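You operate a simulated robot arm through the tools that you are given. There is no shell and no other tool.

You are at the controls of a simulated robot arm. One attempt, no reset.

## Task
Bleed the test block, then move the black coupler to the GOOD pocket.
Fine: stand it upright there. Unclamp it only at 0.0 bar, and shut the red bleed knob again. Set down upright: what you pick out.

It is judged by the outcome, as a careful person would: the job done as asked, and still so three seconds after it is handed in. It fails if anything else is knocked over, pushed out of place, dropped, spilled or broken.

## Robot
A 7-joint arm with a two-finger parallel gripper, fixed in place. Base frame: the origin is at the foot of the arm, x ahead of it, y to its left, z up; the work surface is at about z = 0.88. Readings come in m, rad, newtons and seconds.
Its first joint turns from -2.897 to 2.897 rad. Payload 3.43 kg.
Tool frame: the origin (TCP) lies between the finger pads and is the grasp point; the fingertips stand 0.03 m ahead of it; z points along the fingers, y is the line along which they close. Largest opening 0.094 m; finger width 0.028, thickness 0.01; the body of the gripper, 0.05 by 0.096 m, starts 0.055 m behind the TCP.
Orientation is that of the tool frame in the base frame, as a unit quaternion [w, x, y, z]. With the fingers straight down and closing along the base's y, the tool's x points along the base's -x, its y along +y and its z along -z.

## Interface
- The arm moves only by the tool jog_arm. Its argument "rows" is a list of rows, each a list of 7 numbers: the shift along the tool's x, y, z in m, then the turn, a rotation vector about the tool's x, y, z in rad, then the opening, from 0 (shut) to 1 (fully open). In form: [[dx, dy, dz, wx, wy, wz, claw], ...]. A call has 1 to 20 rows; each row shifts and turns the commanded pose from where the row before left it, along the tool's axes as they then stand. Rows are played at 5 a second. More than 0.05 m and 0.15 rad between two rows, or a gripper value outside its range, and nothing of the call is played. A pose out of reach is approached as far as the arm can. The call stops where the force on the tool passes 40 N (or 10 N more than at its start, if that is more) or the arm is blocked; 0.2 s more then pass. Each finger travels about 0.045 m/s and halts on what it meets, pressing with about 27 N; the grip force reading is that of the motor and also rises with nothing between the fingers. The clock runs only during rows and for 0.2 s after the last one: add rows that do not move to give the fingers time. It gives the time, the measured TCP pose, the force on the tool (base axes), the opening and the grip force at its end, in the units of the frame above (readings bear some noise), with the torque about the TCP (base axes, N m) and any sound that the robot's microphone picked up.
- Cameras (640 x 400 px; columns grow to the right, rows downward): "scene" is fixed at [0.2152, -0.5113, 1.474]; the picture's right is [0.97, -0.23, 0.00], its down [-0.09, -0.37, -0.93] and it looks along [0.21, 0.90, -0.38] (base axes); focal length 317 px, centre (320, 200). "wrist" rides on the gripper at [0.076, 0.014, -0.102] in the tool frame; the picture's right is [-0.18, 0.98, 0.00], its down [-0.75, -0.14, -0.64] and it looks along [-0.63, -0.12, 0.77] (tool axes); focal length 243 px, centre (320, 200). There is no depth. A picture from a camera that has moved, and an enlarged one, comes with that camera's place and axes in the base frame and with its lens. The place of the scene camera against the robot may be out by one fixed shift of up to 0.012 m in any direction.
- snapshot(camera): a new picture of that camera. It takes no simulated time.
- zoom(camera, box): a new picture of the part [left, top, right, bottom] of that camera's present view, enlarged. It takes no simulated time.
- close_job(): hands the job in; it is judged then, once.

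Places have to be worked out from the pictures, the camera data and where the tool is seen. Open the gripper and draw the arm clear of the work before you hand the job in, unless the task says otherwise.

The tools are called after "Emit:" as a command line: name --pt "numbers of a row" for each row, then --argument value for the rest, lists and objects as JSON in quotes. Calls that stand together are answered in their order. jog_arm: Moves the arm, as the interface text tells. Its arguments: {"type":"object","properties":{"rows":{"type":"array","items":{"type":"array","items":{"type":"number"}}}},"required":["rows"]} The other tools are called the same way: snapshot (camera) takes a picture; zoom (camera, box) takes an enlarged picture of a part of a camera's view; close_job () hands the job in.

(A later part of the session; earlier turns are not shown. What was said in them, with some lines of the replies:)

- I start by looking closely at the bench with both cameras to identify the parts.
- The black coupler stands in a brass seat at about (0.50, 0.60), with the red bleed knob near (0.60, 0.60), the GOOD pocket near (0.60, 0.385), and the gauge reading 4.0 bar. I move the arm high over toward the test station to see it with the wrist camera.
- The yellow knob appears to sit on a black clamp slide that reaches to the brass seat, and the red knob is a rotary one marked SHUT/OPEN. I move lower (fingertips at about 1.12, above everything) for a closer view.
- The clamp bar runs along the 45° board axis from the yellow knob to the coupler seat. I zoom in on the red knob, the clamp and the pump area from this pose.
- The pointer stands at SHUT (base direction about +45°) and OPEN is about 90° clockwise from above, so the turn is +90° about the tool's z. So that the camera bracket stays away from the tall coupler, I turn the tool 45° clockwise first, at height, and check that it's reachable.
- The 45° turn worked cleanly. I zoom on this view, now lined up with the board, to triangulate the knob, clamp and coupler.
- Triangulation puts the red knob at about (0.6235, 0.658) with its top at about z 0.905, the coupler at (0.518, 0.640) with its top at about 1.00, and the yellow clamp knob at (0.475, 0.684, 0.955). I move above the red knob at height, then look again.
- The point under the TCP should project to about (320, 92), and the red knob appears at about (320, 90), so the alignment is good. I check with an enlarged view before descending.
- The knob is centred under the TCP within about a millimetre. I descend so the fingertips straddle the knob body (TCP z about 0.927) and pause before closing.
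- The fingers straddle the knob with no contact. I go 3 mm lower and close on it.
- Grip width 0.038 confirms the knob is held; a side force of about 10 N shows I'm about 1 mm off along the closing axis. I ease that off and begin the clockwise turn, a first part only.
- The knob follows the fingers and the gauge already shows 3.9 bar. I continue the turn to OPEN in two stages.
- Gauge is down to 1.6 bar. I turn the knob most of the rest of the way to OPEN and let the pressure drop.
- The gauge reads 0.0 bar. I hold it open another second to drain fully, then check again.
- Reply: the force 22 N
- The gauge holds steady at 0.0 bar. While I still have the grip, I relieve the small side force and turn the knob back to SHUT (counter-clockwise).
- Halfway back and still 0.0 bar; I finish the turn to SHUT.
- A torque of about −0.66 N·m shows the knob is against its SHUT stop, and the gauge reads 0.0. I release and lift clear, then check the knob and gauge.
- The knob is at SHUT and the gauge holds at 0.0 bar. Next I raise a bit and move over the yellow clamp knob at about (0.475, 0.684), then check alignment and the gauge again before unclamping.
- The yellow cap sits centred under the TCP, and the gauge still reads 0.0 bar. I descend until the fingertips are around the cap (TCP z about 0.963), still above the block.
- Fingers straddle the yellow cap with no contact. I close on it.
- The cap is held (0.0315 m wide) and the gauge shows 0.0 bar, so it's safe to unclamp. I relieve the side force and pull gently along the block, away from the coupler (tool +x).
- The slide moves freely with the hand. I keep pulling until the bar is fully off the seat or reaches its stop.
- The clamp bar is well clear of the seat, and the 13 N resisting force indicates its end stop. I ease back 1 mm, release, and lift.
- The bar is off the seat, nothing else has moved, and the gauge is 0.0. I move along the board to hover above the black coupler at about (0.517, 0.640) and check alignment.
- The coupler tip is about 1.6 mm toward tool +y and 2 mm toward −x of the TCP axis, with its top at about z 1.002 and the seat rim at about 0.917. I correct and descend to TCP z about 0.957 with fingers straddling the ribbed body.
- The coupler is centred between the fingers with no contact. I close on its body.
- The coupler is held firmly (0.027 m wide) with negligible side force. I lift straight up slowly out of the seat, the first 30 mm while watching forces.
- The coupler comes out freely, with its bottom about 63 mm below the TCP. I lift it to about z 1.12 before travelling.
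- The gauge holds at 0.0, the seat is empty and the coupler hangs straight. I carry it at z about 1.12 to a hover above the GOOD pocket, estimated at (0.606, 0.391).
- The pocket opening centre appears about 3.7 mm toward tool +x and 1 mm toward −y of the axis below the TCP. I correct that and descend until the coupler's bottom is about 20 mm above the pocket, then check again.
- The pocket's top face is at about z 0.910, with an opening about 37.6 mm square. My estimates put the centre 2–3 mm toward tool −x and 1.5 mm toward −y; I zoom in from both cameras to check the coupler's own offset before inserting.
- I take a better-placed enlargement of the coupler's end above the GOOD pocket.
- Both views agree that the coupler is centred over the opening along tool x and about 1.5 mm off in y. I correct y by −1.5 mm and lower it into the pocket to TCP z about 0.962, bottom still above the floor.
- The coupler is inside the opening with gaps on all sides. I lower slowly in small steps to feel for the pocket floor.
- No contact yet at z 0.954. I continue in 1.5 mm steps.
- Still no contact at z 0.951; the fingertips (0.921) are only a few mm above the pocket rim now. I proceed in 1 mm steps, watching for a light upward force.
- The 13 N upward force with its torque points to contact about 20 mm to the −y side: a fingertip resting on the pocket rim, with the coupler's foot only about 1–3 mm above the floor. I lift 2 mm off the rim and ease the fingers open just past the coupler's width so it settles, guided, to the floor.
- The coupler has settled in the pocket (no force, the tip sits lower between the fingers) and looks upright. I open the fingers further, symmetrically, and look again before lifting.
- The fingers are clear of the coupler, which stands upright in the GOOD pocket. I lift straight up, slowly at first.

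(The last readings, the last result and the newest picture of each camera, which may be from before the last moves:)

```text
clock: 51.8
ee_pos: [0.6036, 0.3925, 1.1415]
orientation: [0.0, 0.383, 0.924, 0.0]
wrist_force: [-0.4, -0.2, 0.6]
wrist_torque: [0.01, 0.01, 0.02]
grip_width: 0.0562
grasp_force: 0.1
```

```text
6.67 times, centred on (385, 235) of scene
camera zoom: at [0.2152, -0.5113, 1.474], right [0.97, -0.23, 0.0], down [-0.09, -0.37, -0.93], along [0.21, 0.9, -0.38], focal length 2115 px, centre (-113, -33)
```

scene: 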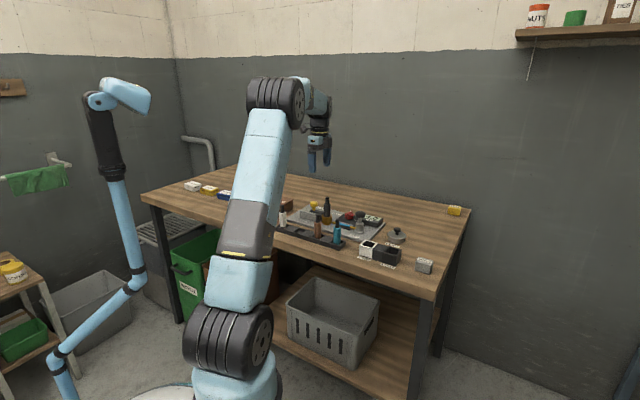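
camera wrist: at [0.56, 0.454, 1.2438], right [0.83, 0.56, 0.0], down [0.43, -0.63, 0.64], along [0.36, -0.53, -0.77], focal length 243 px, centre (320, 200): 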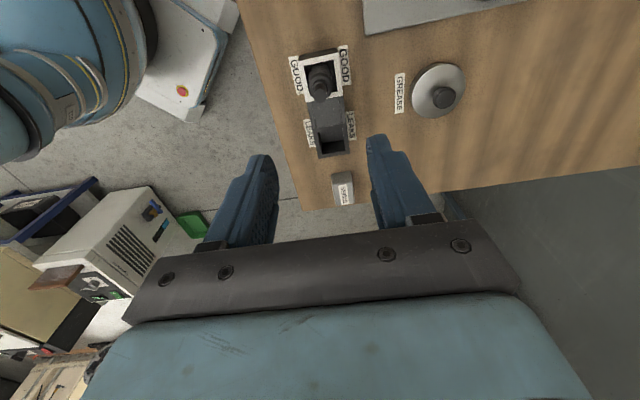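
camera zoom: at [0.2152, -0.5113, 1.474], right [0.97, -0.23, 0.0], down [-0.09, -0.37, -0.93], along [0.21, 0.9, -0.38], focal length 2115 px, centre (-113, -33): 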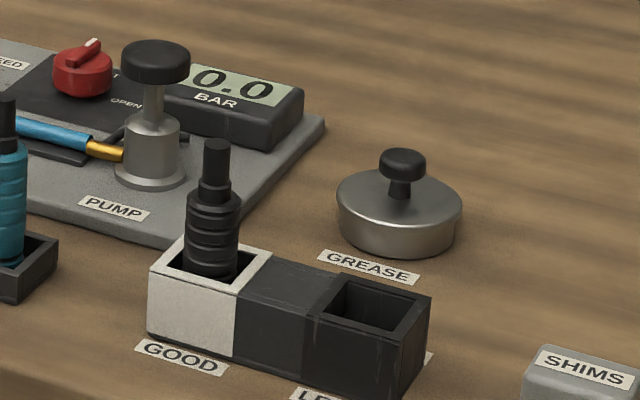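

The coupler stands upright in the GOOD pocket, the bleed knob points to SHUT, the gauge reads 0.0, and everything else is in place. I open the gripper fully and draw the arm up and clear.

Emit:
jog_arm --pt "0 0 -0.04 0 0 0 1" --pt "0 0 -0.04 0 0 0 1" --pt "0 0 -0.04 0 0 0 1" --pt "0 -0.035 -0.02 0 0 0 1" --pt "0 -0.04 0 0 0 0 1" --pt "0 -0.04 0 0 0 0 1" --pt "0 0 0 0 0 0 1" --pt "0 0 0 0 0 0 1" --pt "0 0 0 0 0 0 1" --pt "0 0 0 0 0 0 1" --pt "0 0 0 0 0 0 1"

Emit:
snapshot --camera "scene"

Emit:
zoom --camera "scene" --box '[270, 170, 440, 280]'

Emit:
snapshot --camera "wrist"

```text
clock: 54.2
ee_pos: [0.5214, 0.3115, 1.2805]
orientation: [0.0, 0.382, 0.924, 0.0]
wrist_force: [-0.4, -0.7, 0.5]
wrist_torque: [0.02, 0.01, 0.0]
grip_width: 0.094
grasp_force: 0.0
```

```text
taken
```

scene: 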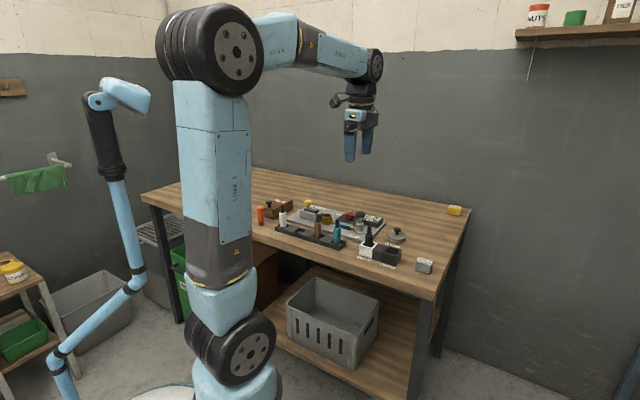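

```text
3.64 times, centred on (355, 225) of scene
camera zoom: at [0.2152, -0.5113, 1.474], right [0.97, -0.23, 0.0], down [-0.09, -0.37, -0.93], along [0.21, 0.9, -0.38], focal length 1154 px, centre (193, 109)
```

zoom: 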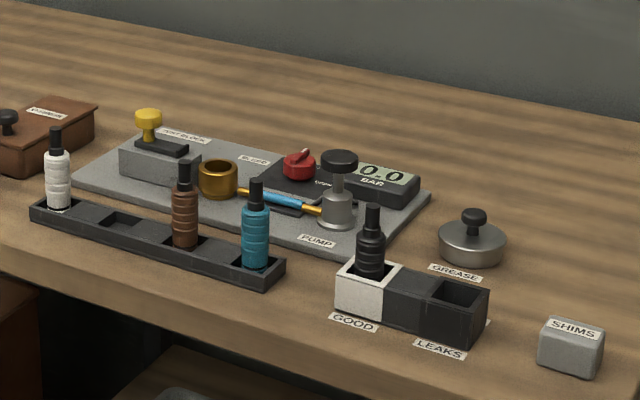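

```text
taken
camera wrist: at [0.4779, 0.3732, 1.3824], right [0.83, 0.56, 0.0], down [0.43, -0.63, 0.64], along [0.36, -0.53, -0.77], focal length 243 px, centre (320, 200)
```

wrist: 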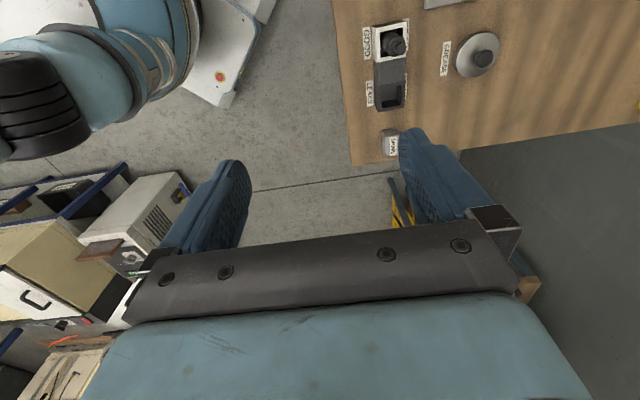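

Everything stays steady after more than 2 s. One last enlarged check of the knob, gauge, coupler and the left part of the bench before handing in.

Emit:
zoom --camera "scene" --box '[325, 195, 415, 265]'

Emit:
zoom --camera "scene" --box '[170, 170, 330, 260]'

```text
5.71 times, centred on (370, 230) of scene
camera zoom: at [0.2152, -0.5113, 1.474], right [0.97, -0.23, 0.0], down [-0.09, -0.37, -0.93], along [0.21, 0.9, -0.38], focal length 1813 px, centre (34, 29)
```

zoom: 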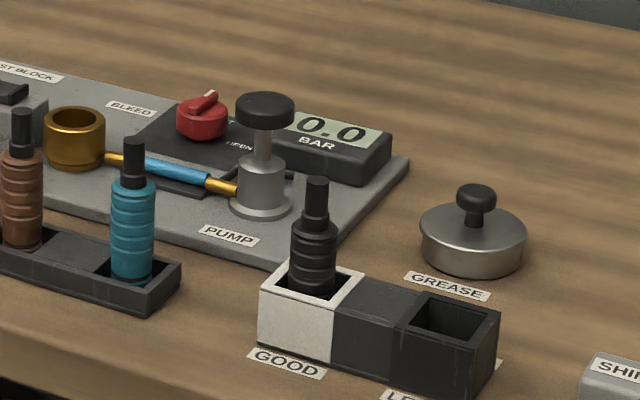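

```text
4.00 times, centred on (250, 215) of scene
camera zoom: at [0.2152, -0.5113, 1.474], right [0.97, -0.23, 0.0], down [-0.09, -0.37, -0.93], along [0.21, 0.9, -0.38], focal length 1269 px, centre (600, 140)
```

zoom: 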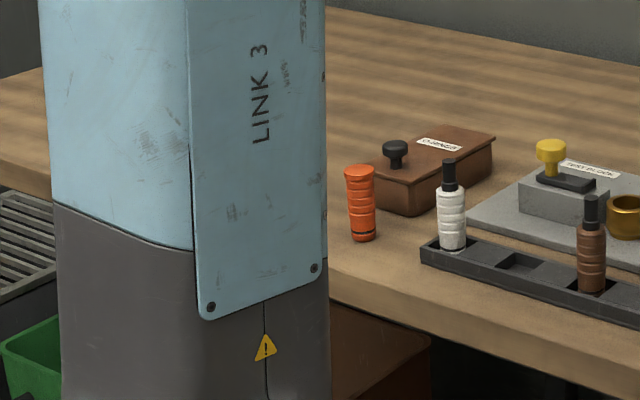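

The black coupler stands neck-up in the GOOD pocket, the bleed knob is SHUT, the gauge reads 0.0 bar, and the arm is clear with the gripper open. I hand the job in.

Emit:
close_job

```text
The job is handed in.
```

The job is handed in. The test block is bled, and the black coupler stands upright, neck up, in the GOOD pocket.

- **Bleed:** I turned the red knob toward OPEN until the gauge fell from 4.0 to 0.0 bar and held there. Then I turned it back against its SHUT stop. The gauge stayed at 0.0 in every later picture that showed it.
- **Unclamp:** I pulled the yellow clamp knob back to its end stop only while the gauge read 0.0 bar. The clamp is still open.
- **Coupler:** It lifted out of the brass seat freely. While lowering it, one fingertip touched the pocket rim lightly (about 13 N). I backed off 2 mm and eased the fingers open, so the coupler settled the last few millimetres to the pocket floor.

In the final pictures nothing else had been knocked over or moved. An orange coupler was standing upside down on the bench, in a spot the arm hid in the earlier pictures. I left it alone. The gripper is open and the arm is clear of the bench.
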